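You operate a simulated robot arm through the tools that you are given. There is no shell and no other tool.

You run a simulated robot arm. Do the job below in one go: nothing can be reset, and whatever is moved stays where it is left.

TASK
Set the press dial to LOW and stand the tray in the nest.
Fine: free the lock lever first and lock it again; the short tray.

It is judged by the outcome, as a careful person would: the job done as asked, and still so three seconds after it is handed in. It fails if anything else is knocked over, pushed out of place, dropped, spilled or broken.

THE ROBOT
A 7-joint arm with a fingered hand, fixed in place. Base frame: the origin is on the floor under the middle of its stand, x ahead of it, y to its left, z up; the work surface is at about z = 86. Lengths are in cm, angles in degrees, forces in N, time in s.
It reaches about 108.9 cm from its shoulder. Its first joint turns from -149.0 to 149.0 degrees. Payload 3.5 kg.
Tool frame: the origin (TCP) lies between the finger pads and is the grasp point; the fingertips stand 3 cm ahead of it; z points along the fingers, y is the line along which they close. The gripper opens to 10.4 cm; its body begins 3.5 cm behind the TCP. The gripper is a hand of 4 fingers: y runs from the thumb to the fingers, the wrist lies at [-1.5, -11, -18.6] in the tool frame.
Orientation is that of the tool frame in the base frame, as a unit quaternion [x, y, z, w]. With the fingers straight down and the wrist toward the robot, the tool's x, y and z point along [0, 1, 0], [1, 0, 0] and [0, 0, -1] of the base frame.

THE INTERFACE
- The arm moves only by the tool play_rows. Its argument "commands" is a list of rows, each a list of 2 entries, a list of its own where there are three numbers: the shift along the tool's x, y, z in units of 25 mm (1.0 is 25 mm), then the turn, a rotation vector about the tool's x, y, z in units of 5 degrees (1.0 is 5 degrees). In form: [[[x, y, z], [wx, wy, wz]], ...]. A call has 1 to 20 rows; each row shifts and turns the commanded pose from where the row before left it, along the tool's axes as they then stand. A call with a number of a shift or a turn outside -1 to 1 is refused whole. A row lasts 0.2 s, in which the tool goes at most 5 cm and 8.6 degrees; a call with a longer step from one row to the next is refused whole. Where a pose cannot be reached the arm comes as near as it can. A force on the tool above 40 N (or 10 N above the force at the start of the call, whichever is more), or a blocked arm, ends the call early, and 0.2 s more pass. In this call time passes only in rows, and 0.2 s behind the last. The reply holds the time, the measured pose of the TCP, the force on the tool along the base axes, the opening and the grip force, in the units named above and with some noise, with the torque about the TCP (base axes, N m) and any sound that the robot's microphone picked up.
- Cameras (640 x 400 px; columns grow to the right, rows downward): "scene" is fixed at [41.27, -50.46, 148.51]; the picture's right is [-0.99, 0.16, 0.00], its down [0.14, 0.90, -0.41] and it looks along [-0.06, -0.40, -0.91] (base axes); focal length 214 px, centre (320, 200). "wrist" rides on the gripper at [6.1, -9.2, -13] in the tool frame; the picture's right is [-0.81, 0.27, -0.52], its down [-0.53, -0.71, 0.46] and it looks along [-0.24, 0.64, 0.72] (tool axes); focal length 275 px, centre (320, 200). There is no depth. A picture from a camera that has moved, and an enlarged one, comes with that camera's place and axes in the base frame and with its lens. The place of the scene camera against the robot may be out by one fixed shift of up to 2.5 cm in any direction.
- snapshot(camera): a new picture of that camera. No time passes.
- raise_lower(by): slides the trunk up (or, below 0, down) by that many cm; the arm rides with it, the base frame stays. It gives what a move gives, with no picture.
- curl_fingers(index, middle, ring, thumb_bend, thumb_turn): sets how far each is bent, from 0 (flat) to 100 (curled in); at 30 the hand is open as for a grip, at 70 the pads meet at the TCP. One left out holds its place. A second passes; each finger stops where it meets its share of the squeeze, and holds until it gets a number again. It is the only way to open and close the hand. It gives what a move gives, with no picture; readings hold the bend of each and the force on the fingers (four entries, about 0 where the hand has none), thumb and palm. thumb_turn goes from beside the hand (0) to across from the fingers (100), as for a grip.
- enlarge(camera, box): a new picture of the part [left, top, right, bottom] of that camera's present view, enlarged. No time passes.
- job_done(): hands the job in; it is judged then, once.

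Nothing tells you positions but the pictures and the camera data. Unless the task says otherwise, let go and move clear before handing in.

The tools are called after "Call:" as a command line: name --argument value ..., lists and objects as JSON in quotes. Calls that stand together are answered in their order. play_rows: Moves the arm, as the interface text tells. Its arguments: {"type":"object","properties":{"commands":{"type":"array"}},"required":["commands"]} The other tools are called the same way: raise_lower (by) moves the trunk up or down; curl_fingers (index, middle, ring, thumb_bend, thumb_turn) moves the fingers one by one; snapshot (camera) takes a picture; enlarge (camera, box) takes an enlarged picture of a part of a camera's view; job_done () hands the job in.

At the start:

```text
time_s: 0.0
tool_pos: [29.79, -72.49, 122.02]
tcp_rot: [0.707, 0.707, 0.0, 0.0]
force: [0.7, -0.2, -0.4]
torque: [0.02, 0.0, -0.04]
grip_width: 10.34
grasp_force: 0.2
shape: jaw
bend: [30.0, 30.0, 30.0, 30.0, 98.0]
finger forces: [0.0, 0.1, 0.1, 0.0, 0.0, 0.0]
trunk travel left (down, up): [-65.0, 6.0]
```

scene: 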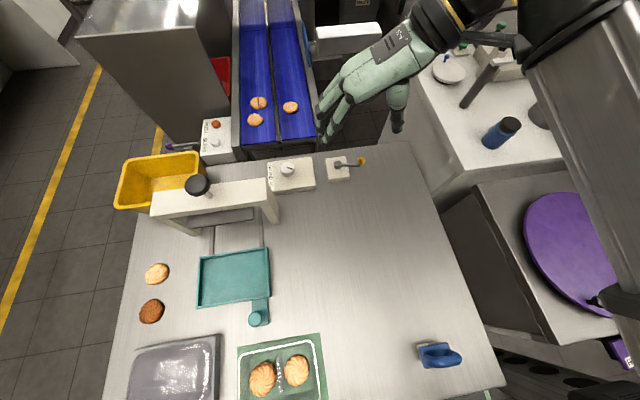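
wrist: 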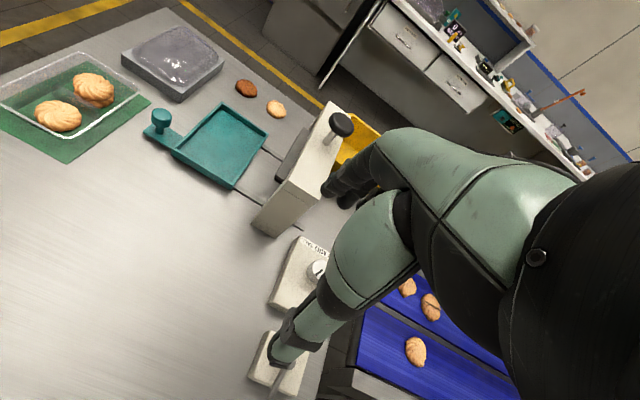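

I see a bench with a press, a dial box, a lever box, a teal tray/slide with a knob, trays and cookies. I'll look closer at the details before moving.

Call:
enlarge --camera "scene" --box '[240, 130, 400, 230]'

Call:
enlarge --camera "scene" --box '[100, 220, 340, 400]'

Call:
enlarge --camera "scene" --box '[100, 100, 300, 250]'

Call:
enlarge --camera "wrist" --box '[0, 0, 360, 225]'

Call:
enlarge --camera "wrist" --box '[220, 200, 400, 400]'

Call:
enlarge --camera "scene" --box '[380, 300, 540, 400]'

```text
4.00 times, centred on (320, 180) of scene
camera zoom: at [41.27, -50.46, 148.51], right [-0.99, 0.16, 0.0], down [0.14, 0.9, -0.41], along [-0.06, -0.4, -0.91], focal length 858 px, centre (320, 280)
```

zoom: 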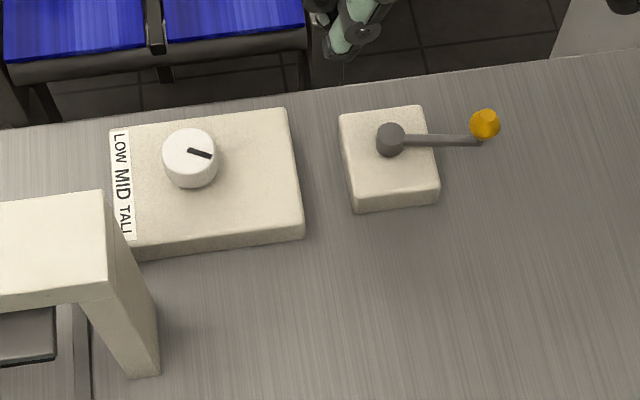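

```text
2.22 times, centred on (220, 310) of scene
camera zoom: at [41.27, -50.46, 148.51], right [-0.99, 0.16, 0.0], down [0.14, 0.9, -0.41], along [-0.06, -0.4, -0.91], focal length 477 px, centre (542, -44)
```

zoom: 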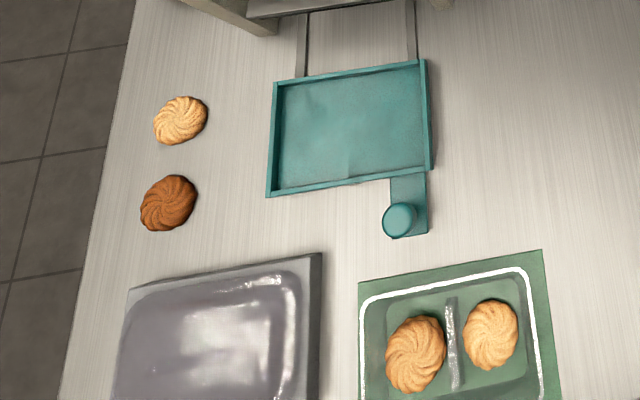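

```text
2.67 times, centred on (200, 175) of scene
camera zoom: at [41.27, -50.46, 148.51], right [-0.99, 0.16, 0.0], down [0.14, 0.9, -0.41], along [-0.06, -0.4, -0.91], focal length 572 px, centre (640, 267)
```

zoom: 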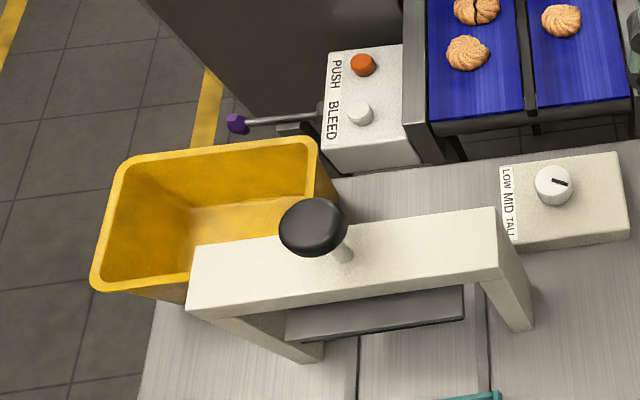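

```text
1.78 times, centred on (180, 112) of wrist
camera zoom: at [20.66, -66.36, 135.13], right [0.27, -0.81, 0.52], down [-0.71, -0.53, -0.46], along [0.64, -0.24, -0.72], focal length 489 px, centre (569, 356)
```

zoom: 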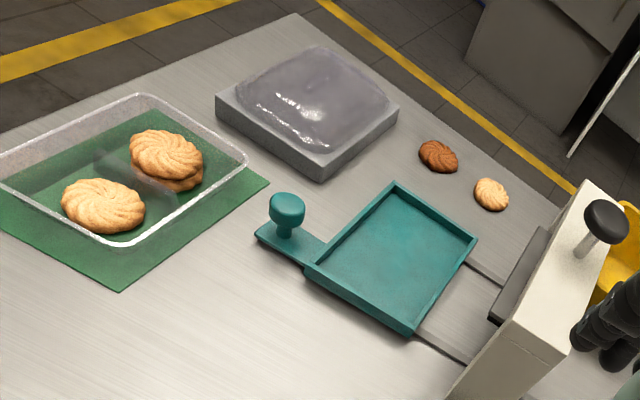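

```text
2.00 times, centred on (310, 300) of wrist
camera zoom: at [20.66, -66.36, 135.13], right [0.27, -0.81, 0.52], down [-0.71, -0.53, -0.46], along [0.64, -0.24, -0.72], focal length 551 px, centre (340, 0)
```

zoom: 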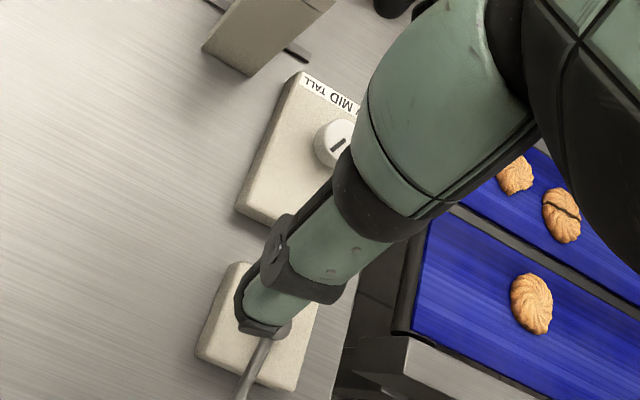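

```text
4.00 times, centred on (460, 350) of scene
camera zoom: at [41.27, -50.46, 148.51], right [-0.99, 0.16, 0.0], down [0.14, 0.9, -0.41], along [-0.06, -0.4, -0.91], focal length 858 px, centre (-240, -400)
```

zoom: 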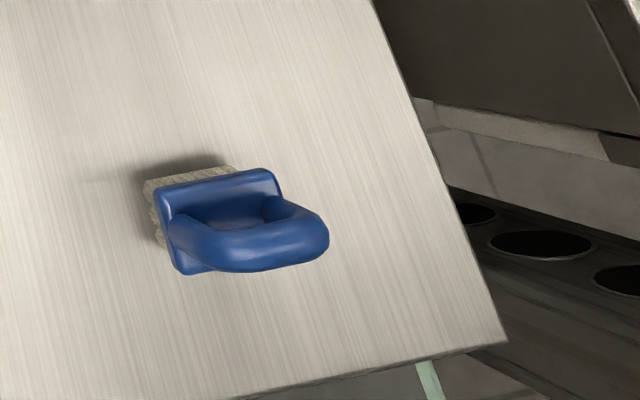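

The bench holds a dial box (LOW/MID/TALL) near (46,-87), a lever box near (30,-88), a teal nest near (63,-59), a clear tray with cookies near (53,-36), and a gray packet. I'll zoom in further on the details.

Call:
enlarge --camera "scene" --box '[262, 150, 326, 190]'

Call:
enlarge --camera "scene" --box '[318, 145, 382, 185]'

Call:
enlarge --camera "wrist" --box '[0, 40, 160, 140]'

Call:
enlarge --camera "wrist" --box '[110, 10, 238, 90]'

Call:
enlarge --camera "wrist" --box '[240, 220, 368, 300]'

Call:
enlarge --camera "scene" --box '[220, 320, 348, 400]'

Call:
enlarge --camera "scene" --box '[180, 230, 308, 310]'

```text
10.00 times, centred on (294, 170) of scene
camera zoom: at [41.27, -50.46, 148.51], right [-0.99, 0.16, 0.0], down [0.14, 0.9, -0.41], along [-0.06, -0.4, -0.91], focal length 2145 px, centre (580, 500)
```

zoom: 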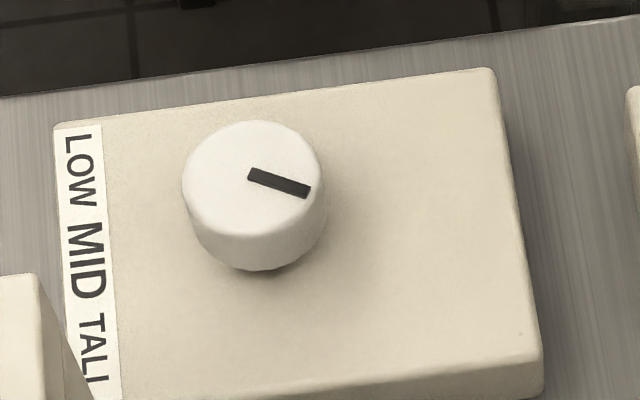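

```text
10.00 times, centred on (350, 165) of scene
camera zoom: at [41.27, -50.46, 148.51], right [-0.99, 0.16, 0.0], down [0.14, 0.9, -0.41], along [-0.06, -0.4, -0.91], focal length 2145 px, centre (20, 550)
```

zoom: 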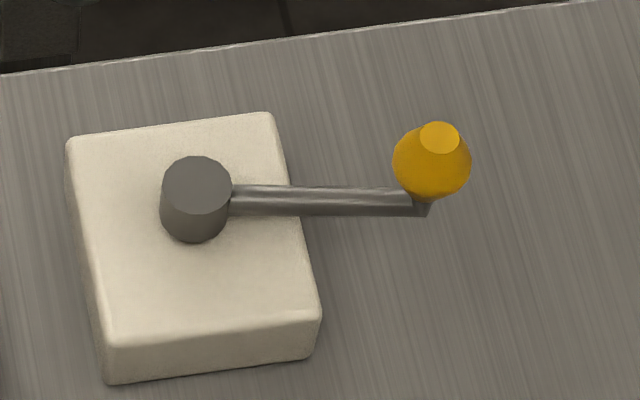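

```text
4.00 times, centred on (80, 90) of wrist
camera zoom: at [20.66, -66.36, 135.13], right [0.27, -0.81, 0.52], down [-0.71, -0.53, -0.46], along [0.64, -0.24, -0.72], focal length 1101 px, centre (1280, 640)
```

zoom: 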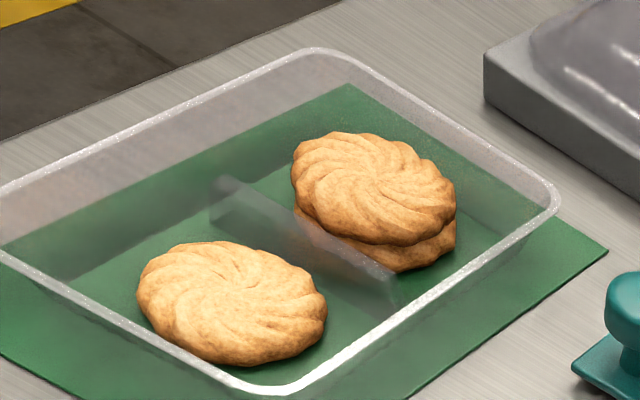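

```text
5.00 times, centred on (174, 50) of wrist
camera zoom: at [20.66, -66.36, 135.13], right [0.27, -0.81, 0.52], down [-0.71, -0.53, -0.46], along [0.64, -0.24, -0.72], focal length 1376 px, centre (1050, 950)
```

zoom: 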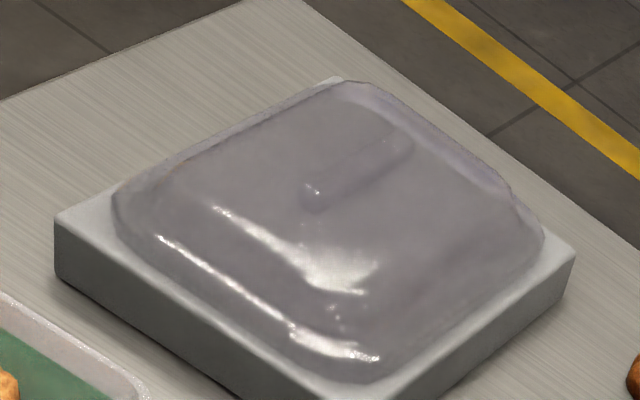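

```text
5.00 times, centred on (304, 260) of wrist
camera zoom: at [20.66, -66.36, 135.13], right [0.27, -0.81, 0.52], down [-0.71, -0.53, -0.46], along [0.64, -0.24, -0.72], focal length 1376 px, centre (400, -100)
```

zoom: 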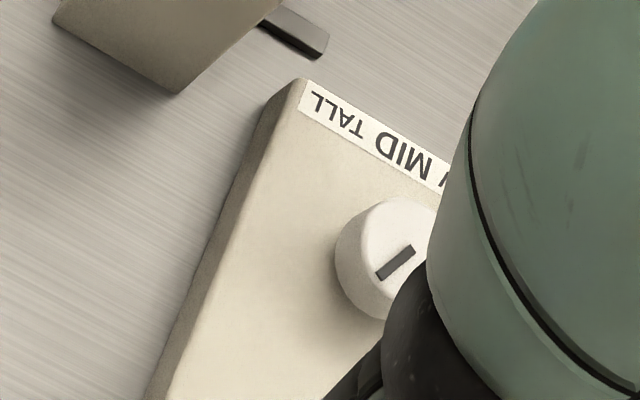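

```text
5.00 times, centred on (284, 360) of scene
camera zoom: at [41.27, -50.46, 148.51], right [-0.99, 0.16, 0.0], down [0.14, 0.9, -0.41], along [-0.06, -0.4, -0.91], focal length 1072 px, centre (500, -600)
```

zoom: 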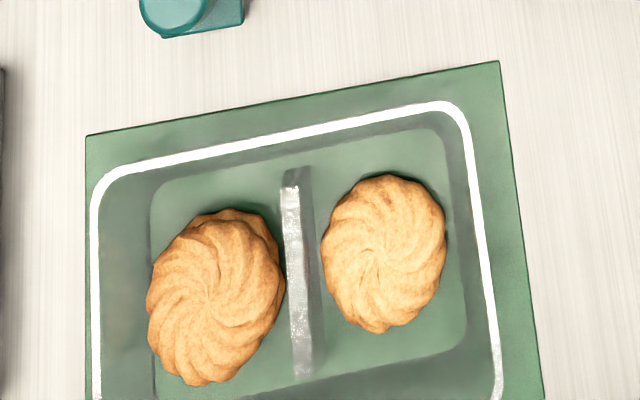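

```text
5.00 times, centred on (244, 270) of scene
camera zoom: at [41.27, -50.46, 148.51], right [-0.99, 0.16, 0.0], down [0.14, 0.9, -0.41], along [-0.06, -0.4, -0.91], focal length 1072 px, centre (700, -150)
```

zoom: 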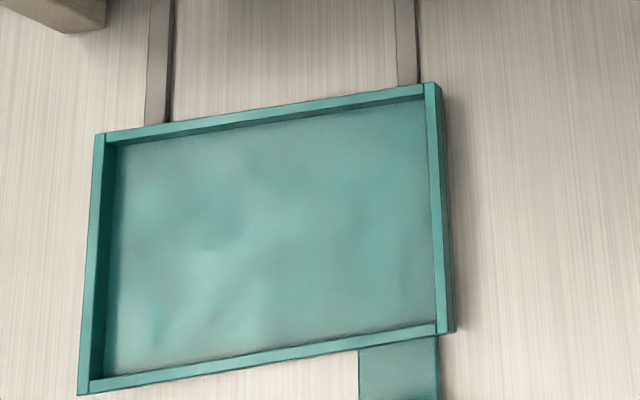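

The clear tray with cookies and a divider is the short tray, the teal frame is the nest, and the gray lever pivots about a vertical axis with a gold knob at about (22,-84). I'll first yaw the hand 90° high up so that it points toward the lever, then look again.

Call:
play_rows --commands '[[[0, 0, 0], [0, 0, 1]], [[0, 0, 0], [0, 0, 1]], [[0, 0, 0], [0, 0, 1]], [[0, 0, 0], [0, 0, 1]], [[0, 0, 0], [0, 0, 1]], [[0, 0, 0], [0, 0, 1]], [[0, 0, 0], [0, 0, 1]], [[0, 0, 0], [0, 0, 1]], [[0, 0, 0], [0, 0, 1]], [[0, 0, 0], [0, 0, 1]], [[0, 0, 0], [0, 0, 1]], [[0, 0, 0], [0, 0, 1]], [[0, 0, 0], [0, 0, 1]], [[0, 0, 0], [0, 0, 1]], [[0, 0, 0], [0, 0, 1]], [[0, 0, 0], [0, 0, 1]], [[0, 0, 0], [0, 0, 1]], [[0, 0, 0], [0, 0, 1]]]'

Call:
snapshot --camera "scene"

Call:
snapshot --camera "wrist"

```text
time_s: 3.8
tool_pos: [29.7, -72.45, 121.96]
tcp_rot: [1.0, -0.001, 0.0, 0.001]
force: [-0.2, -0.6, 0.4]
torque: [0.02, 0.02, 0.01]
grip_width: 10.36
grasp_force: 0.0
shape: jaw
bend: [30.0, 30.0, 30.0, 30.0, 98.0]
finger forces: [0.0, 0.0, 0.0, 0.0, 0.0, 0.0]
trunk travel left (down, up): [-65.0, 6.0]
```

```text
taken
```

scene: 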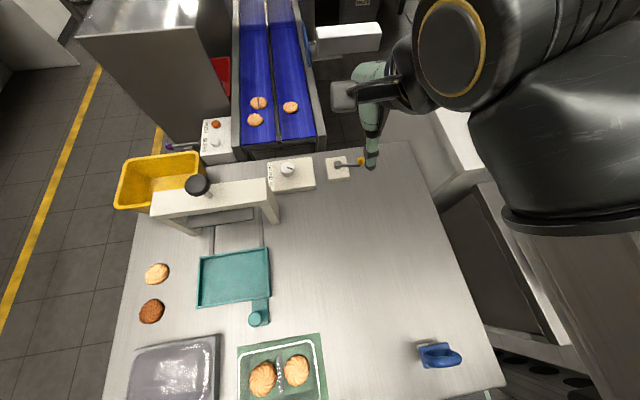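

```text
taken
camera wrist: at [35.98, -63.3, 135.09], right [-0.81, -0.27, 0.52], down [-0.53, 0.71, -0.46], along [-0.25, -0.64, -0.72], focal length 275 px, centre (320, 200)
```

wrist: 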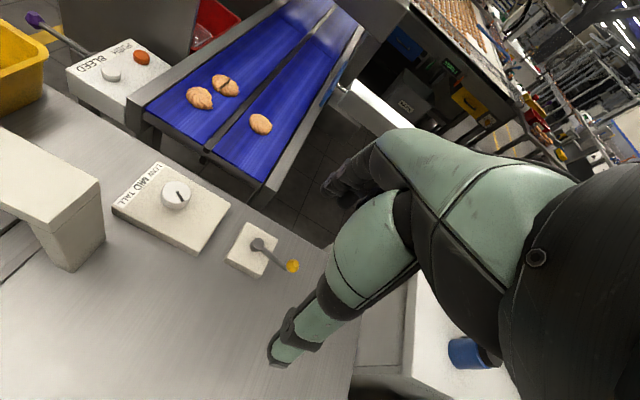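

The wrist camera now sees the dial and the lever well. I'll zoom in on both.

Call:
enlarge --camera "wrist" --box '[100, 150, 260, 250]'

Call:
enlarge --camera "wrist" --box '[215, 215, 311, 275]'

Call:
enlarge --camera "wrist" --box '[0, 10, 240, 160]'

```text
4.00 times, centred on (180, 200) of wrist
camera zoom: at [35.98, -63.3, 135.09], right [-0.81, -0.27, 0.52], down [-0.53, 0.71, -0.46], along [-0.25, -0.64, -0.72], focal length 1101 px, centre (880, 200)
```

zoom: 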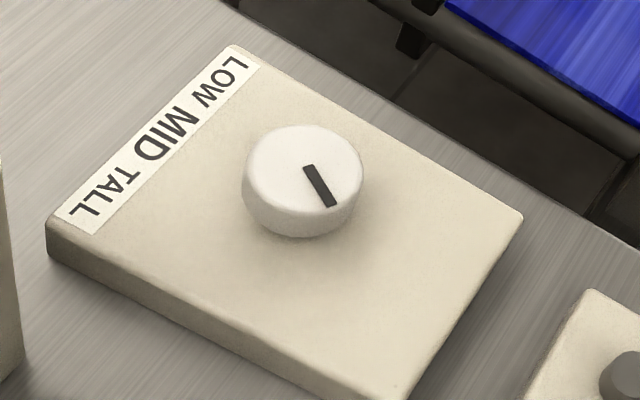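

```text
6.67 times, centred on (263, 245) of wrist
camera zoom: at [35.98, -63.3, 135.09], right [-0.81, -0.27, 0.52], down [-0.53, 0.71, -0.46], along [-0.25, -0.64, -0.72], focal length 1835 px, centre (700, -100)
```

zoom: 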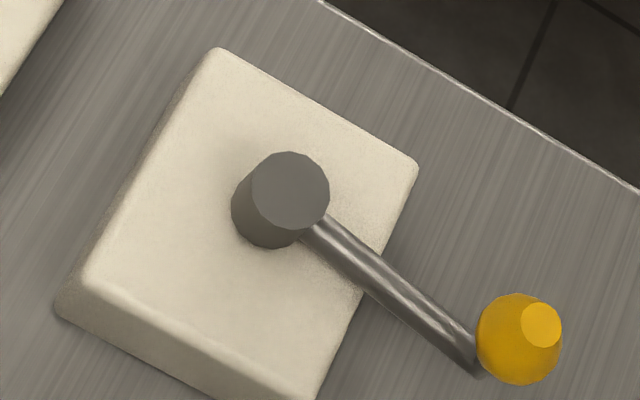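

```text
2.67 times, centred on (120, 85) of wrist
camera zoom: at [35.98, -63.3, 135.09], right [-0.81, -0.27, 0.52], down [-0.53, 0.71, -0.46], along [-0.25, -0.64, -0.72], focal length 734 px, centre (853, 507)
```

zoom: 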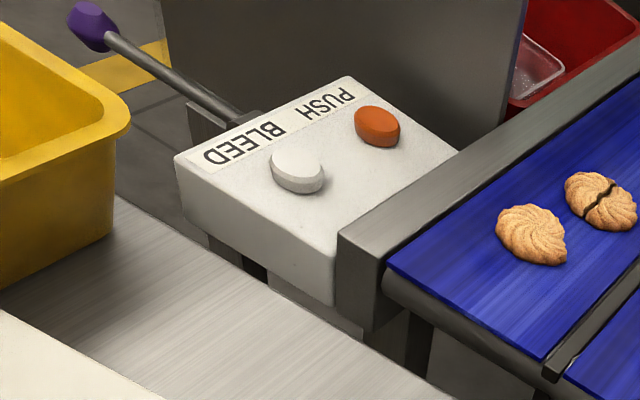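

Dial top is at about (44.4,-86.2,92.3); lever pivot about (28.8,-85.5) and gold knob about (21.8,-84.5,93). I'll move above the lever knob, staying high.

Call:
play_rows --commands '[[[-0.395, 0.6, 1], [0, 0, 0]], [[-0.395, 0.6, 1], [0, 0, 0]], [[-0.395, 0.6, 1], [0, 0, 0]], [[-0.395, 0.6, 1], [0, 0, 0]], [[-0.395, 0.6, 1], [0, 0, 0]], [[-0.395, 0.6, 1], [0, 0, 0]], [[-0.395, 0.6, 1], [0, 0, 0]], [[-0.395, 0.6, 1], [0, 0, 0]]]'

Call:
snapshot --camera "scene"

Call:
snapshot --camera "wrist"

```text
time_s: 5.6
tool_pos: [21.87, -84.22, 101.98]
tcp_rot: [1.0, 0.0, 0.0, 0.001]
force: [0.2, 0.6, 0.0]
torque: [0.0, -0.03, 0.02]
grip_width: 10.36
grasp_force: 0.1
shape: jaw
bend: [30.0, 30.0, 30.0, 30.0, 98.0]
finger forces: [0.1, 0.1, 0.0, 0.1, 0.0, 0.1]
trunk travel left (down, up): [-65.0, 6.0]
```

```text
taken
```

scene: 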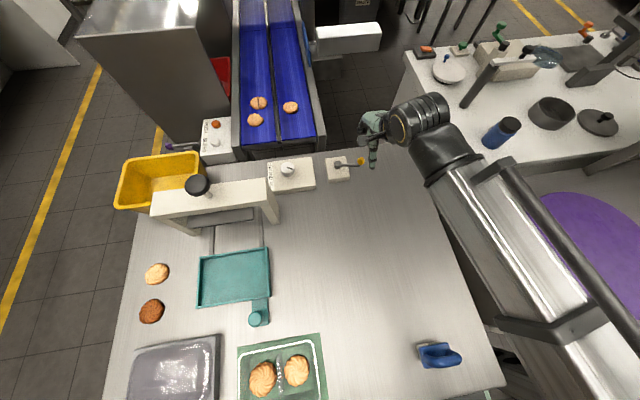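

```text
taken
camera wrist: at [28.1, -74.95, 115.03], right [-0.81, -0.27, 0.52], down [-0.53, 0.71, -0.46], along [-0.24, -0.64, -0.72], focal length 275 px, centre (320, 200)
```

wrist: 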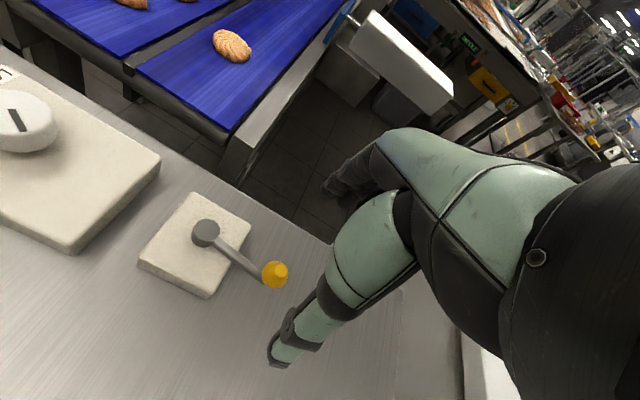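

Call:
enlarge --camera "wrist" --box '[120, 170, 312, 290]'

Call:
enlarge --camera "scene" --box '[310, 90, 470, 190]'

Call:
enlarge --camera "wrist" --box '[250, 120, 490, 400]'

```text
3.33 times, centred on (216, 230) of wrist
camera zoom: at [28.1, -74.95, 115.03], right [-0.81, -0.27, 0.52], down [-0.53, 0.71, -0.46], along [-0.24, -0.64, -0.72], focal length 918 px, centre (667, 100)
```

zoom: 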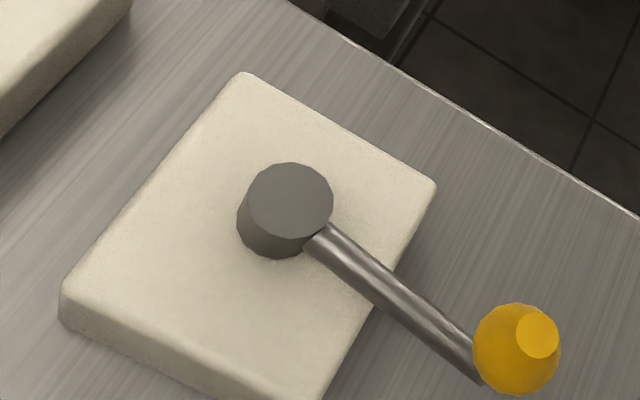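

```text
4.00 times, centred on (390, 140) of scene
camera zoom: at [41.27, -50.46, 148.51], right [-0.99, 0.16, 0.0], down [0.14, 0.9, -0.41], along [-0.06, -0.4, -0.91], focal length 858 px, centre (40, 440)
```

zoom: 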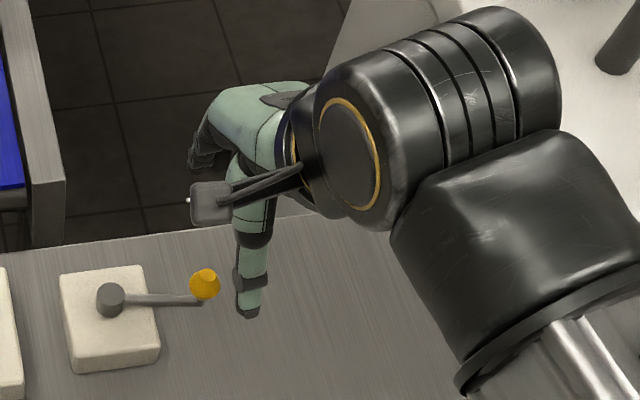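

```text
1.43 times, centred on (370, 260) of wrist
camera zoom: at [28.1, -74.95, 115.03], right [-0.81, -0.27, 0.52], down [-0.53, 0.71, -0.46], along [-0.24, -0.64, -0.72], focal length 393 px, centre (249, 114)
```

zoom: 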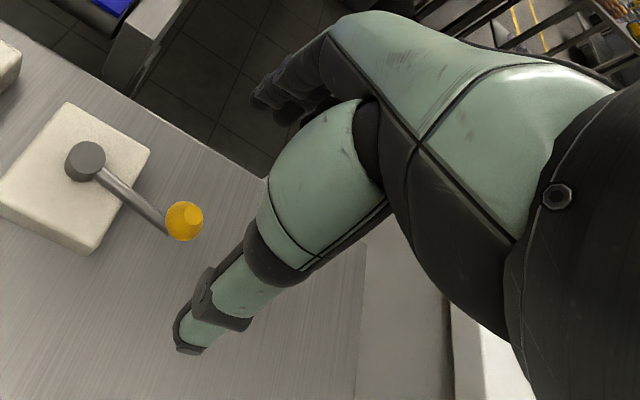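

The hand is directly above the lever knob, with the thumb on the near side and the fingers on the far side. I'll lower it so the knob sits between thumb and middle finger.

Call:
play_rows --commands '[[[0, 0.04, 0.6], [0, 0, 0]], [[0, 0.04, 0.6], [0, 0, 0]], [[0, 0.04, 0.6], [0, 0, 0]], [[0, 0.04, 0.6], [0, 0, 0]], [[0, 0, 0.6], [0, 0, 0]], [[0, 0, 0.6], [0, 0, 0]]]'

Call:
enlarge --camera "wrist" --box '[160, 150, 400, 400]'

Call:
enlarge --camera "scene" --box '[310, 110, 438, 190]'

```text
time_s: 7.0
tool_pos: [21.99, -84.93, 93.06]
tcp_rot: [1.0, 0.0, 0.0, -0.001]
force: [-0.4, 0.3, 0.1]
torque: [0.03, 0.01, -0.02]
grip_width: 10.36
grasp_force: 0.0
shape: jaw
bend: [30.0, 30.0, 30.0, 30.0, 98.0]
finger forces: [0.0, 0.0, 0.1, 0.1, 0.0, 0.0]
trunk travel left (down, up): [-65.0, 6.0]
```

```text
1.60 times, centred on (280, 275) of wrist
camera zoom: at [28.2, -75.73, 106.12], right [-0.81, -0.27, 0.52], down [-0.53, 0.71, -0.46], along [-0.24, -0.64, -0.72], focal length 440 px, centre (384, 80)
```

zoom: 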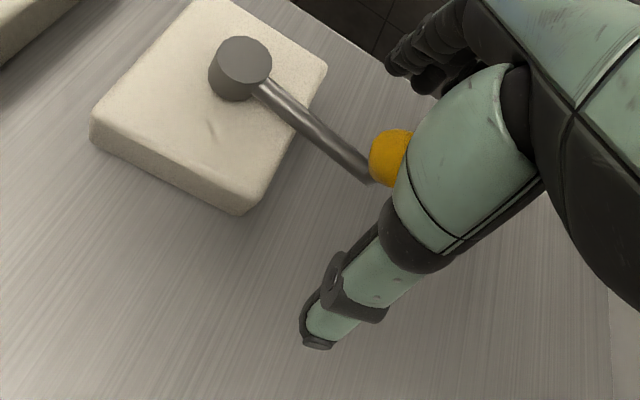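

```text
5.00 times, centred on (374, 150) of scene
camera zoom: at [41.27, -50.46, 148.51], right [-0.99, 0.16, 0.0], down [0.14, 0.9, -0.41], along [-0.06, -0.4, -0.91], focal length 1072 px, centre (50, 450)
```

zoom: 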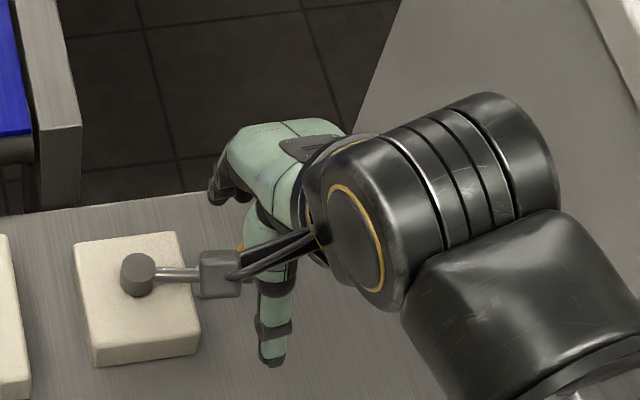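

The knob lies right at the grasp point. I'll close the thumb and middle finger lightly around it, leaving index and ring open.

Call:
curl_fingers --middle 58 --thumb_bend 58

Call:
enlarge --camera "wrist" --box '[160, 150, 400, 400]'

```text
time_s: 8.0
tool_pos: [21.88, -84.98, 93.03]
tcp_rot: [1.0, 0.0, 0.0, 0.0]
force: [-0.8, 0.4, 0.9]
torque: [0.02, 0.04, -0.02]
grip_width: 6.91
grasp_force: 0.1
shape: fingers
bend: [30.0, 57.0, 30.0, 57.0, 98.0]
finger forces: [0.0, 0.1, 0.0, 0.0, 0.0, 0.0]
trunk travel left (down, up): [-65.0, 6.0]
```

```text
1.60 times, centred on (280, 275) of wrist
camera zoom: at [28.19, -75.72, 106.12], right [-0.81, -0.27, 0.52], down [-0.53, 0.71, -0.46], along [-0.24, -0.64, -0.72], focal length 440 px, centre (384, 80)
```

zoom: 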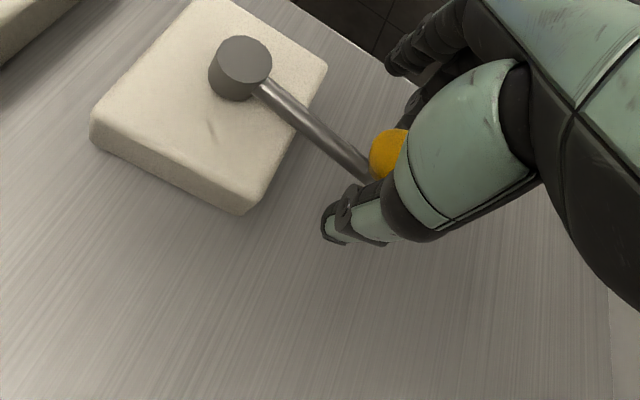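

Knob is loosely caged. I'll try swinging the lever gently toward +y (toward the robot) and watch the force.

Call:
play_rows --commands '[[[0.0, -0.2, 0], [0, 0, 0]], [[0.0, -0.2, 0], [0, 0, 0]], [[0.05, -0.2, 0], [0, 0, 0]], [[0.08, -0.2, 0], [0, 0, 0]]]'

Call:
enlarge --camera "wrist" --box '[160, 150, 400, 400]'

```text
time_s: 9.0
tool_pos: [22.32, -82.86, 93.11]
tcp_rot: [1.0, -0.001, 0.0, 0.0]
force: [-2.9, -0.6, 0.4]
torque: [-0.05, 0.01, -0.05]
grip_width: 6.88
grasp_force: 1.2
shape: fingers
bend: [30.0, 56.0, 30.0, 57.0, 98.0]
finger forces: [0.0, 1.6, 0.0, 0.1, 0.0, 0.0]
trunk travel left (down, up): [-65.0, 6.0]
```

```text
1.60 times, centred on (280, 275) of wrist
camera zoom: at [28.44, -73.63, 106.18], right [-0.81, -0.27, 0.52], down [-0.53, 0.71, -0.46], along [-0.24, -0.64, -0.72], focal length 440 px, centre (384, 80)
```

zoom: 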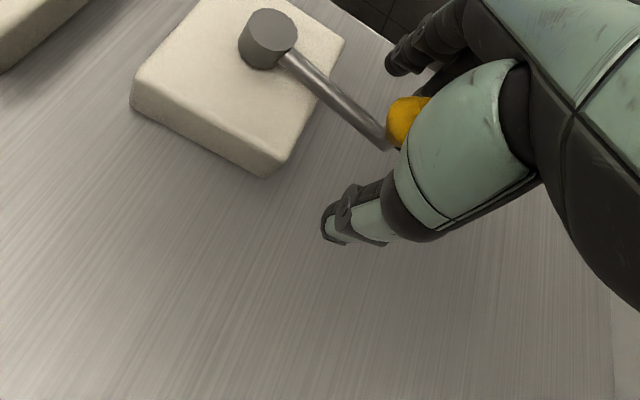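

Call:
play_rows --commands '[[[0.0, -0.2, 0], [0, 0, 0]], [[0.05, -0.2, 0], [0, 0, 0]], [[0.05, -0.2, 0], [0, 0, 0]], [[0.08, -0.2, 0], [0, 0, 0]]]'

Call:
enlarge --camera "wrist" --box '[160, 150, 400, 400]'

Call:
enlarge --camera "scene" --box '[310, 110, 438, 190]'

```text
time_s: 10.0
tool_pos: [22.49, -81.02, 93.11]
tcp_rot: [1.0, 0.0, 0.0, 0.001]
force: [0.4, -0.9, 0.8]
torque: [0.01, 0.02, -0.03]
grip_width: 6.9
grasp_force: 1.0
shape: fingers
bend: [30.0, 56.0, 30.0, 57.0, 98.0]
finger forces: [0.0, 0.7, 0.1, 0.1, 0.1, 0.0]
trunk travel left (down, up): [-65.0, 6.0]
```

```text
1.60 times, centred on (280, 275) of wrist
camera zoom: at [28.68, -71.71, 106.12], right [-0.81, -0.27, 0.52], down [-0.53, 0.71, -0.46], along [-0.24, -0.64, -0.72], focal length 440 px, centre (384, 80)
```

zoom: 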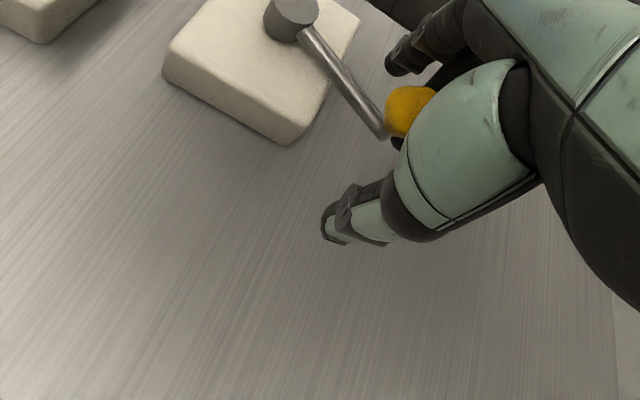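

```text
5.00 times, centred on (374, 150) of scene
camera zoom: at [41.27, -50.46, 148.51], right [-0.99, 0.16, 0.0], down [0.14, 0.9, -0.41], along [-0.06, -0.4, -0.91], focal length 1072 px, centre (50, 450)
```

zoom: 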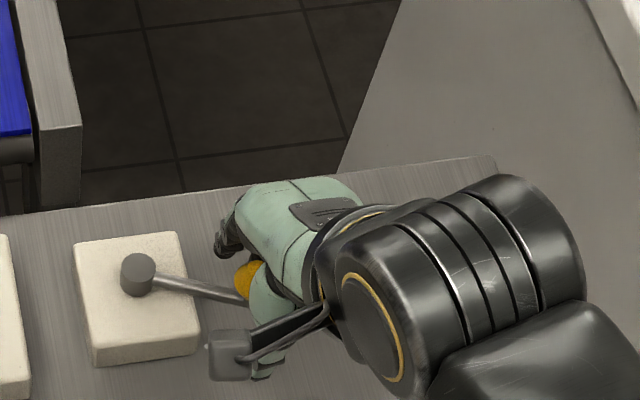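

The lever swings freely toward +y. I'll follow its arc about the pivot, yawing the hand with it in steps.

Call:
play_rows --commands '[[[0.169, -0.215, 0], [0, 0, 1]], [[0.169, -0.215, 0], [0, 0, 1]], [[0.169, -0.215, 0], [0, 0, 1]], [[0.169, -0.215, 0], [0, 0, 1]], [[0.169, -0.215, 0], [0, 0, 1]]]'

Call:
snapshot --camera "wrist"

Call:
enlarge --camera "scene" --box '[290, 110, 418, 190]'

```text
time_s: 11.2
tool_pos: [25.2, -78.54, 93.09]
tcp_rot: [0.976, -0.218, 0.001, 0.0]
force: [-0.4, -0.8, -0.9]
torque: [0.0, -0.02, -0.01]
grip_width: 6.9
grasp_force: 0.1
shape: fingers
bend: [30.0, 56.0, 30.0, 57.0, 98.0]
finger forces: [0.0, 0.7, 0.1, 0.0, 0.0, 0.1]
trunk travel left (down, up): [-65.0, 6.0]
```

```text
taken
camera wrist: at [34.65, -72.85, 106.17], right [-0.85, 0.1, 0.52], down [-0.18, 0.87, -0.46], along [-0.49, -0.48, -0.72], focal length 275 px, centre (320, 200)
```

wrist: 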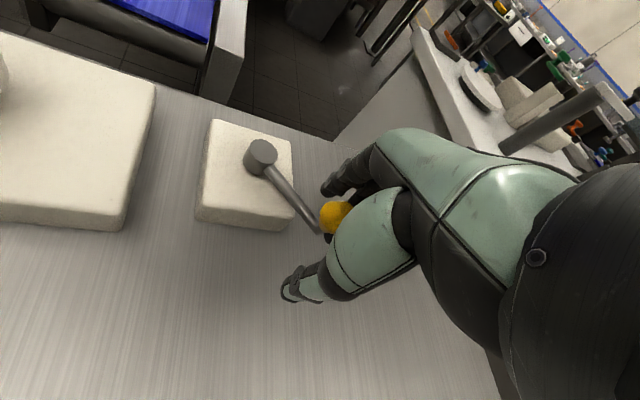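

```text
5.00 times, centred on (354, 150) of scene
camera zoom: at [41.27, -50.46, 148.51], right [-0.99, 0.16, 0.0], down [0.14, 0.9, -0.41], along [-0.06, -0.4, -0.91], focal length 1072 px, centre (150, 450)
```

zoom: 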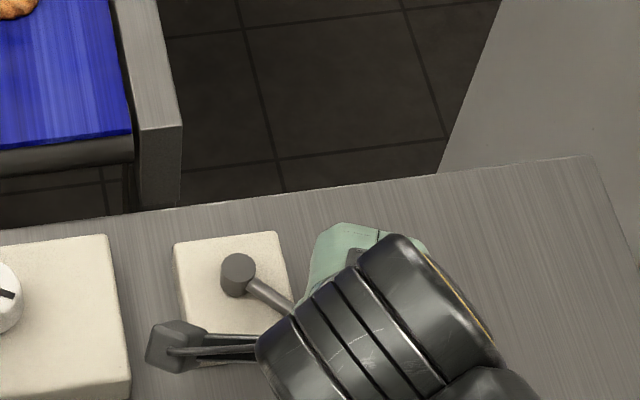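

The lever keeps turning with under 1 N. I'll continue along the arc.

Call:
play_rows --commands '[[[0.169, -0.215, 0], [0, 0, 1]], [[0.169, -0.215, 0], [0, 0, 1]], [[0.169, -0.215, 0], [0, 0, 1]], [[0.169, -0.215, 0], [0, 0, 1]]]'

Call:
snapshot --camera "wrist"

Call:
enlarge --camera "scene" --box '[290, 110, 418, 190]'

```text
time_s: 12.2
tool_pos: [27.77, -77.71, 92.9]
tcp_rot: [0.923, -0.384, 0.001, 0.0]
force: [-0.7, 0.1, 0.1]
torque: [-0.01, 0.0, 0.02]
grip_width: 6.88
grasp_force: 0.1
shape: fingers
bend: [30.0, 56.0, 30.0, 57.0, 98.0]
finger forces: [0.0, 0.5, 0.1, 0.1, 0.0, 0.0]
trunk travel left (down, up): [-65.0, 6.0]
```

```text
taken
camera wrist: at [38.59, -75.58, 106.06], right [-0.77, 0.38, 0.52], down [0.13, 0.88, -0.46], along [-0.63, -0.28, -0.72], focal length 275 px, centre (320, 200)
```

wrist: 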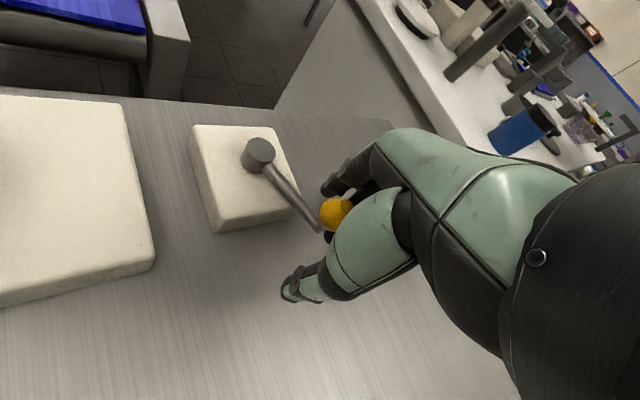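

```text
5.00 times, centred on (354, 150) of scene
camera zoom: at [41.27, -50.46, 148.51], right [-0.99, 0.16, 0.0], down [0.14, 0.9, -0.41], along [-0.06, -0.4, -0.91], focal length 1072 px, centre (150, 450)
```

zoom: 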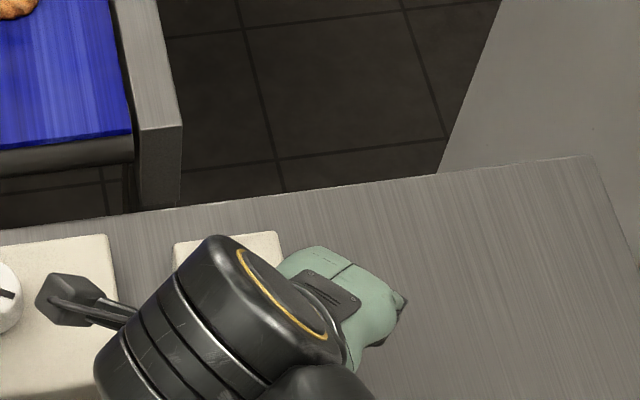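

Call:
play_rows --commands '[[[0.169, -0.215, 0], [0, 0, 1]], [[0.169, -0.215, 0], [0, 0, 1]], [[0.169, -0.215, 0], [0, 0, 1]]]'

Call:
snapshot --camera "wrist"

```text
time_s: 13.0
tool_pos: [29.66, -77.58, 92.92]
tcp_rot: [0.866, -0.501, 0.0, 0.0]
force: [-1.6, 0.5, -0.3]
torque: [0.01, 0.02, 0.02]
grip_width: 6.9
grasp_force: 0.1
shape: fingers
bend: [30.0, 56.0, 30.0, 57.0, 98.0]
finger forces: [0.0, 0.4, 0.0, 0.1, 0.0, 0.0]
trunk travel left (down, up): [-65.0, 6.0]
```

```text
taken
camera wrist: at [40.77, -78.3, 106.06], right [-0.64, 0.57, 0.52], down [0.35, 0.82, -0.46], along [-0.68, -0.11, -0.72], focal length 275 px, centre (320, 200)
```

wrist: 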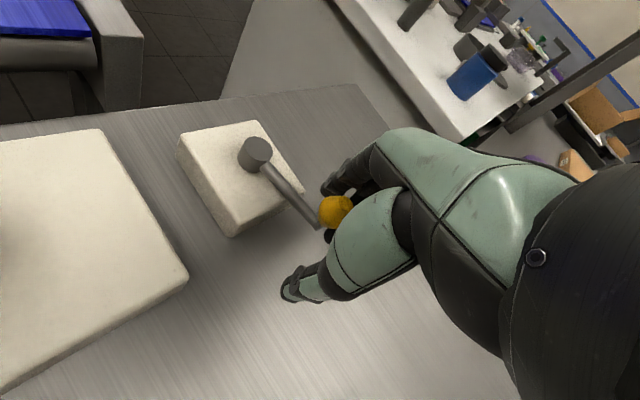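

Call:
play_rows --commands '[[[0.169, -0.215, 0], [0, 0, 1]], [[0.169, -0.215, 0], [0, 0, 1]], [[0.169, -0.215, 0], [0, 0, 1]]]'

Call:
snapshot --camera "wrist"

```text
time_s: 13.8
tool_pos: [31.53, -78.03, 93.12]
tcp_rot: [0.792, -0.61, 0.0, 0.0]
force: [-4.2, -0.5, -0.7]
torque: [-0.01, 0.01, -0.02]
grip_width: 6.9
grasp_force: 1.3
shape: fingers
bend: [30.0, 55.0, 30.0, 57.0, 98.0]
finger forces: [0.1, 3.4, 0.0, 0.0, 0.0, 0.0]
trunk travel left (down, up): [-65.0, 6.0]
```

```text
taken
camera wrist: at [42.09, -81.61, 106.13], right [-0.47, 0.71, 0.52], down [0.55, 0.7, -0.46], along [-0.69, 0.07, -0.72], focal length 275 px, centre (320, 200)
```

wrist: 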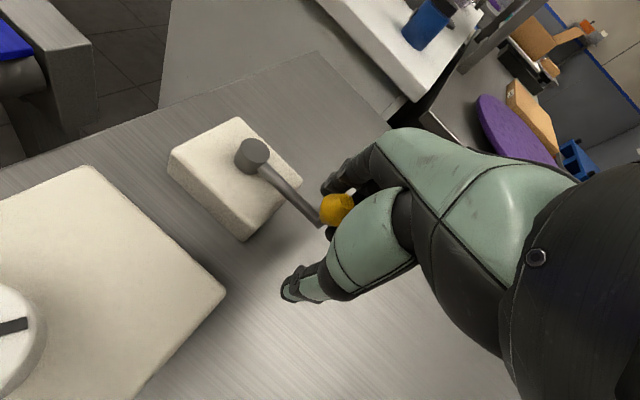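

The force is starting to rise with the lever near 90° from where it started; I'll push slightly more to check that it is the end stop.

Call:
play_rows --commands '[[[0.085, -0.108, 0], [0, 0, 0.5]], [[0.085, -0.108, 0], [0, 0, 0.5]]]'

Call:
enlarge --camera "wrist" --box '[140, 80, 396, 240]'

```text
time_s: 14.4
tool_pos: [32.09, -78.48, 92.99]
tcp_rot: [0.765, -0.644, 0.0, -0.001]
force: [-10.1, 2.9, -0.2]
torque: [0.02, 0.03, -0.12]
grip_width: 6.93
grasp_force: 4.3
shape: fingers
bend: [30.0, 51.0, 30.0, 57.0, 98.0]
finger forces: [0.4, 8.1, 0.0, 0.0, 0.0, 0.1]
trunk travel left (down, up): [-65.0, 6.0]
```

```text
2.50 times, centred on (268, 160) of wrist
camera zoom: at [42.29, -82.82, 106.09], right [-0.41, 0.75, 0.52], down [0.61, 0.65, -0.46], along [-0.68, 0.13, -0.72], focal length 688 px, centre (450, 300)
```

zoom: 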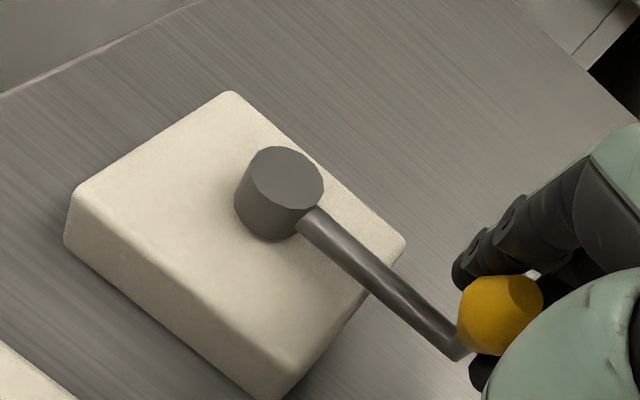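

That is the end stop (10 N), with the lever swung 90°: freed. I'll back off, open, and lift clear.

Call:
play_rows --commands '[[[-0.1, 0.15, 0], [0, 0, -0.5]], [[-0.05, 0.1, 0], [0, 0, -0.5]]]'

Call:
curl_fingers --middle 30 --thumb_bend 30

Call:
play_rows --commands '[[[0, 0, -0.6], [0, 0, 0]], [[0, 0, -1], [0, 0, 0]], [[0, 0, -1], [0, 0, 0]], [[0, 0, -1], [0, 0, 0]], [[0, 0, -1], [0, 0, 0]], [[0, 0, -1], [0, 0, 0]]]'

Call:
snapshot --camera "wrist"

Call:
snapshot --camera "scene"

```text
time_s: 15.0
tool_pos: [31.63, -78.18, 93.07]
tcp_rot: [0.793, -0.609, 0.0, -0.001]
force: [-3.6, 3.1, -0.3]
torque: [0.04, 0.03, -0.14]
grip_width: 6.95
grasp_force: 2.2
shape: fingers
bend: [30.0, 55.0, 30.0, 57.0, 98.0]
finger forces: [0.0, 4.3, 0.0, 0.0, 0.1, 0.0]
trunk travel left (down, up): [-65.0, 6.0]
```

```text
time_s: 16.0
tool_pos: [31.57, -78.12, 92.94]
tcp_rot: [0.794, -0.609, 0.0, 0.0]
force: [0.2, 0.0, -0.9]
torque: [-0.02, 0.0, -0.02]
grip_width: 10.32
grasp_force: 0.0
shape: fingers
bend: [30.0, 30.0, 30.0, 30.0, 98.0]
finger forces: [0.1, 0.0, 0.0, 0.1, 0.0, 0.0]
trunk travel left (down, up): [-65.0, 6.0]
```

```text
time_s: 17.4
tool_pos: [31.63, -78.44, 107.18]
tcp_rot: [0.793, -0.609, -0.001, 0.0]
force: [0.1, 0.3, 0.1]
torque: [0.01, 0.02, -0.04]
grip_width: 10.33
grasp_force: 0.1
shape: fingers
bend: [30.0, 30.0, 30.0, 30.0, 98.0]
finger forces: [0.0, 0.1, 0.0, 0.0, 0.0, 0.1]
trunk travel left (down, up): [-65.0, 6.0]
```

```text
taken
camera wrist: at [42.19, -81.87, 120.23], right [-0.47, 0.71, 0.52], down [0.55, 0.7, -0.46], along [-0.69, 0.07, -0.72], focal length 275 px, centre (320, 200)
```

wrist: 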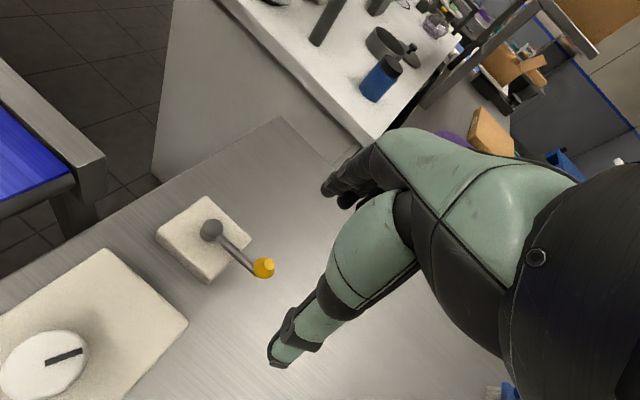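

```text
taken
```

scene: 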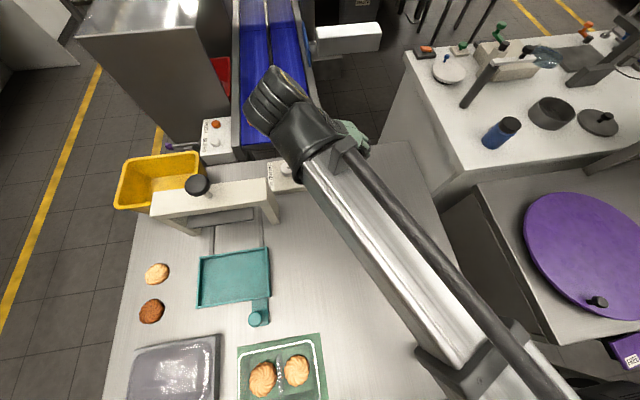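

The lever is now at its free end (pointing to +y). Next I'll rotate the hand back so the wrist stays clear of the press, then move above the dial at about (44.4,-86.2).

Call:
play_rows --commands '[[[0, 0, -0.5], [0, 0, -1]], [[0, 0, 0], [0, 0, -1]], [[0, 0, 0], [0, 0, -1]], [[0, 0, 0], [0, 0, -1]], [[0, 0, 0], [0, 0, -1]], [[0, 0, 0], [0, 0, -1]], [[0, 0, 0], [0, 0, -1]], [[0, 0, 0], [0, 0, -1]], [[0, 0, 0], [0, 0, -1]], [[0, 0, 0], [0, 0, -1]], [[0, 0, 0], [0, 0, -1]], [[0, 0, 0], [0, 0, -1]], [[0, 0, 0], [0, 0, -1]], [[0, 0, 0], [0, 0, -1]], [[0, 0, 0], [0, 0, -1]], [[0, 0, 0], [0, 0, -1]], [[0, 0, 0], [0, 0, -1]], [[0, 0, 0], [0, 0, -1]], [[0, 0, 0], [0, 0, -1]], [[0, 0, 0], [0, 0, -1]]]'

Call:
snapshot --camera "wrist"

Call:
snapshot --camera "scene"

```text
time_s: 21.6
tool_pos: [31.68, -78.11, 108.23]
tcp_rot: [0.976, 0.218, -0.001, 0.0]
force: [0.2, -1.0, 0.3]
torque: [0.01, 0.02, 0.0]
grip_width: 10.3
grasp_force: 0.1
shape: fingers
bend: [30.0, 30.0, 30.0, 30.0, 98.0]
finger forces: [0.0, 0.0, 0.0, 0.0, 0.1, 0.1]
trunk travel left (down, up): [-65.0, 6.0]
```

```text
taken
camera wrist: at [33.41, -67.16, 121.32], right [-0.62, -0.59, 0.52], down [-0.79, 0.42, -0.46], along [0.05, -0.69, -0.72], focal length 275 px, centre (320, 200)
```

wrist: 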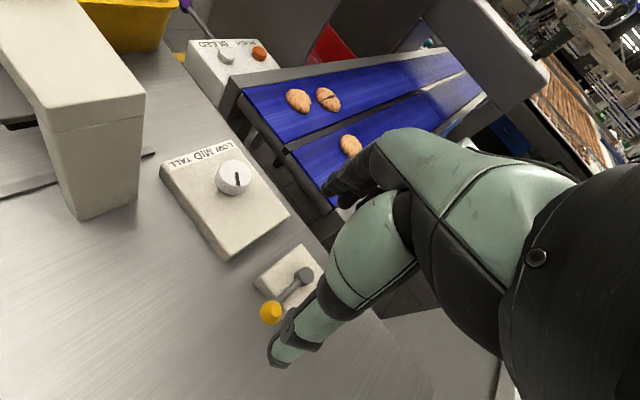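

```text
taken
```

scene: 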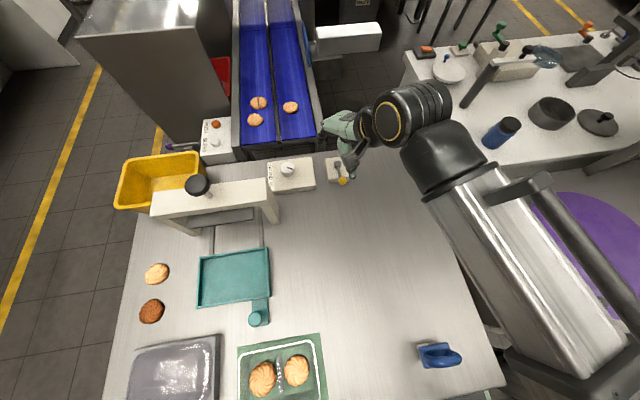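

Call:
enlarge --camera "wrist" --box '[150, 120, 310, 270]'

```text
2.67 times, centred on (230, 195) of wrist
camera zoom: at [33.41, -67.16, 121.32], right [-0.62, -0.59, 0.52], down [-0.79, 0.42, -0.46], along [0.05, -0.69, -0.72], focal length 734 px, centre (560, 213)
```

zoom: 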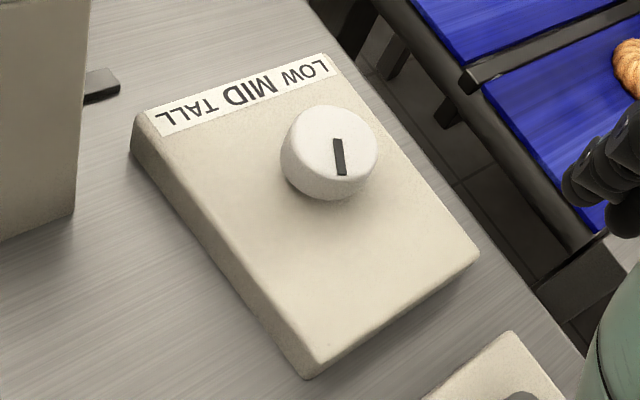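

Dial center confirmed at (44.5,-86.3), top z≈92.3, diameter 4.5 cm; its pointer is at about 154° (facing away from the label strip). I'll rotate the wrist away from the press and move above the dial.

Call:
play_rows --commands '[[[0, 0, 0], [0, 0, -1]], [[0, 0, 0], [0, 0, -1]], [[0, 0, 0], [0, 0, -1]], [[0, 0, 0], [0, 0, -1]], [[0, 0, 0], [0, 0, -1]], [[0, 0, 0], [0, 0, -1]], [[0, 0, 0], [0, 0, -1]], [[-0.043, 0.868, 0], [0, 0, 0]], [[-0.043, 0.868, 0], [0, 0, 0]], [[-0.043, 0.868, 0], [0, 0, 0]], [[-0.043, 0.868, 0], [0, 0, 0]], [[-0.043, 0.868, 0], [0, 0, 0]], [[-0.043, 0.868, 0], [0, 0, 0]], [[-0.043, 0.868, 0], [0, 0, 0]]]'

Call:
snapshot --camera "wrist"

Call:
snapshot --camera "scene"

```text
time_s: 24.6
tool_pos: [44.08, -86.01, 108.34]
tcp_rot: [0.867, 0.499, -0.001, 0.0]
force: [0.5, 0.7, 0.5]
torque: [0.01, -0.01, 0.01]
grip_width: 10.27
grasp_force: 0.1
shape: fingers
bend: [30.0, 30.0, 30.0, 30.0, 98.0]
finger forces: [0.0, 0.1, 0.1, 0.1, 0.1, 0.1]
out of reach, approached as far as the arm can: row 14
trunk travel left (down, up): [-65.0, 6.0]
```

```text
taken
camera wrist: at [39.3, -75.98, 121.46], right [-0.17, -0.84, 0.52], down [-0.88, -0.1, -0.46], along [0.44, -0.54, -0.72], focal length 275 px, centre (320, 200)
```

wrist: 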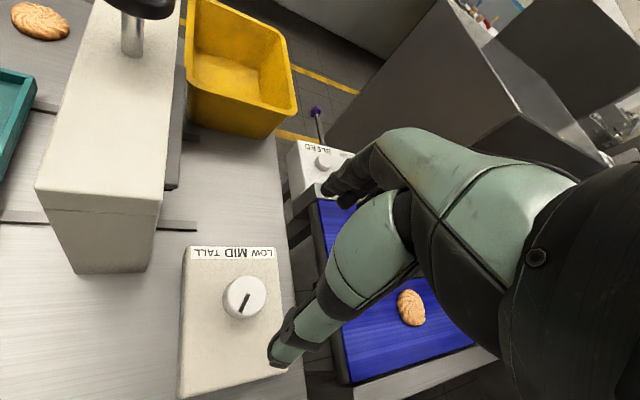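

```text
taken
```

scene: 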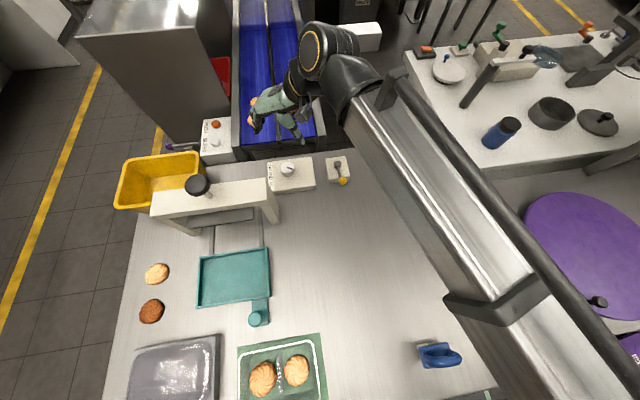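

The arm is at the edge of its reach here. I'll raise the tool 10 cm relative to the shoulder to see whether reach improves; then I can lower the trunk instead to come down on the dial.

Call:
play_rows --commands '[[[0, 0, -1], [0, 0, 0]], [[0, 0, -1], [0, 0, 0]], [[0, 0, -1], [0, 0, 0]], [[0, 0, -1], [0, 0, 0]]]'

```text
time_s: 25.6
tool_pos: [43.54, -84.28, 118.03]
tcp_rot: [0.866, 0.499, 0.0, 0.0]
force: [0.4, 0.3, 0.1]
torque: [0.03, -0.02, 0.02]
grip_width: 10.3
grasp_force: 0.1
shape: fingers
bend: [30.0, 30.0, 30.0, 30.0, 98.0]
finger forces: [0.1, 0.0, 0.2, 0.0, 0.0, 0.0]
out of reach, approached as far as the arm can: row 1, 2, 3, 4
trunk travel left (down, up): [-65.0, 6.0]
```

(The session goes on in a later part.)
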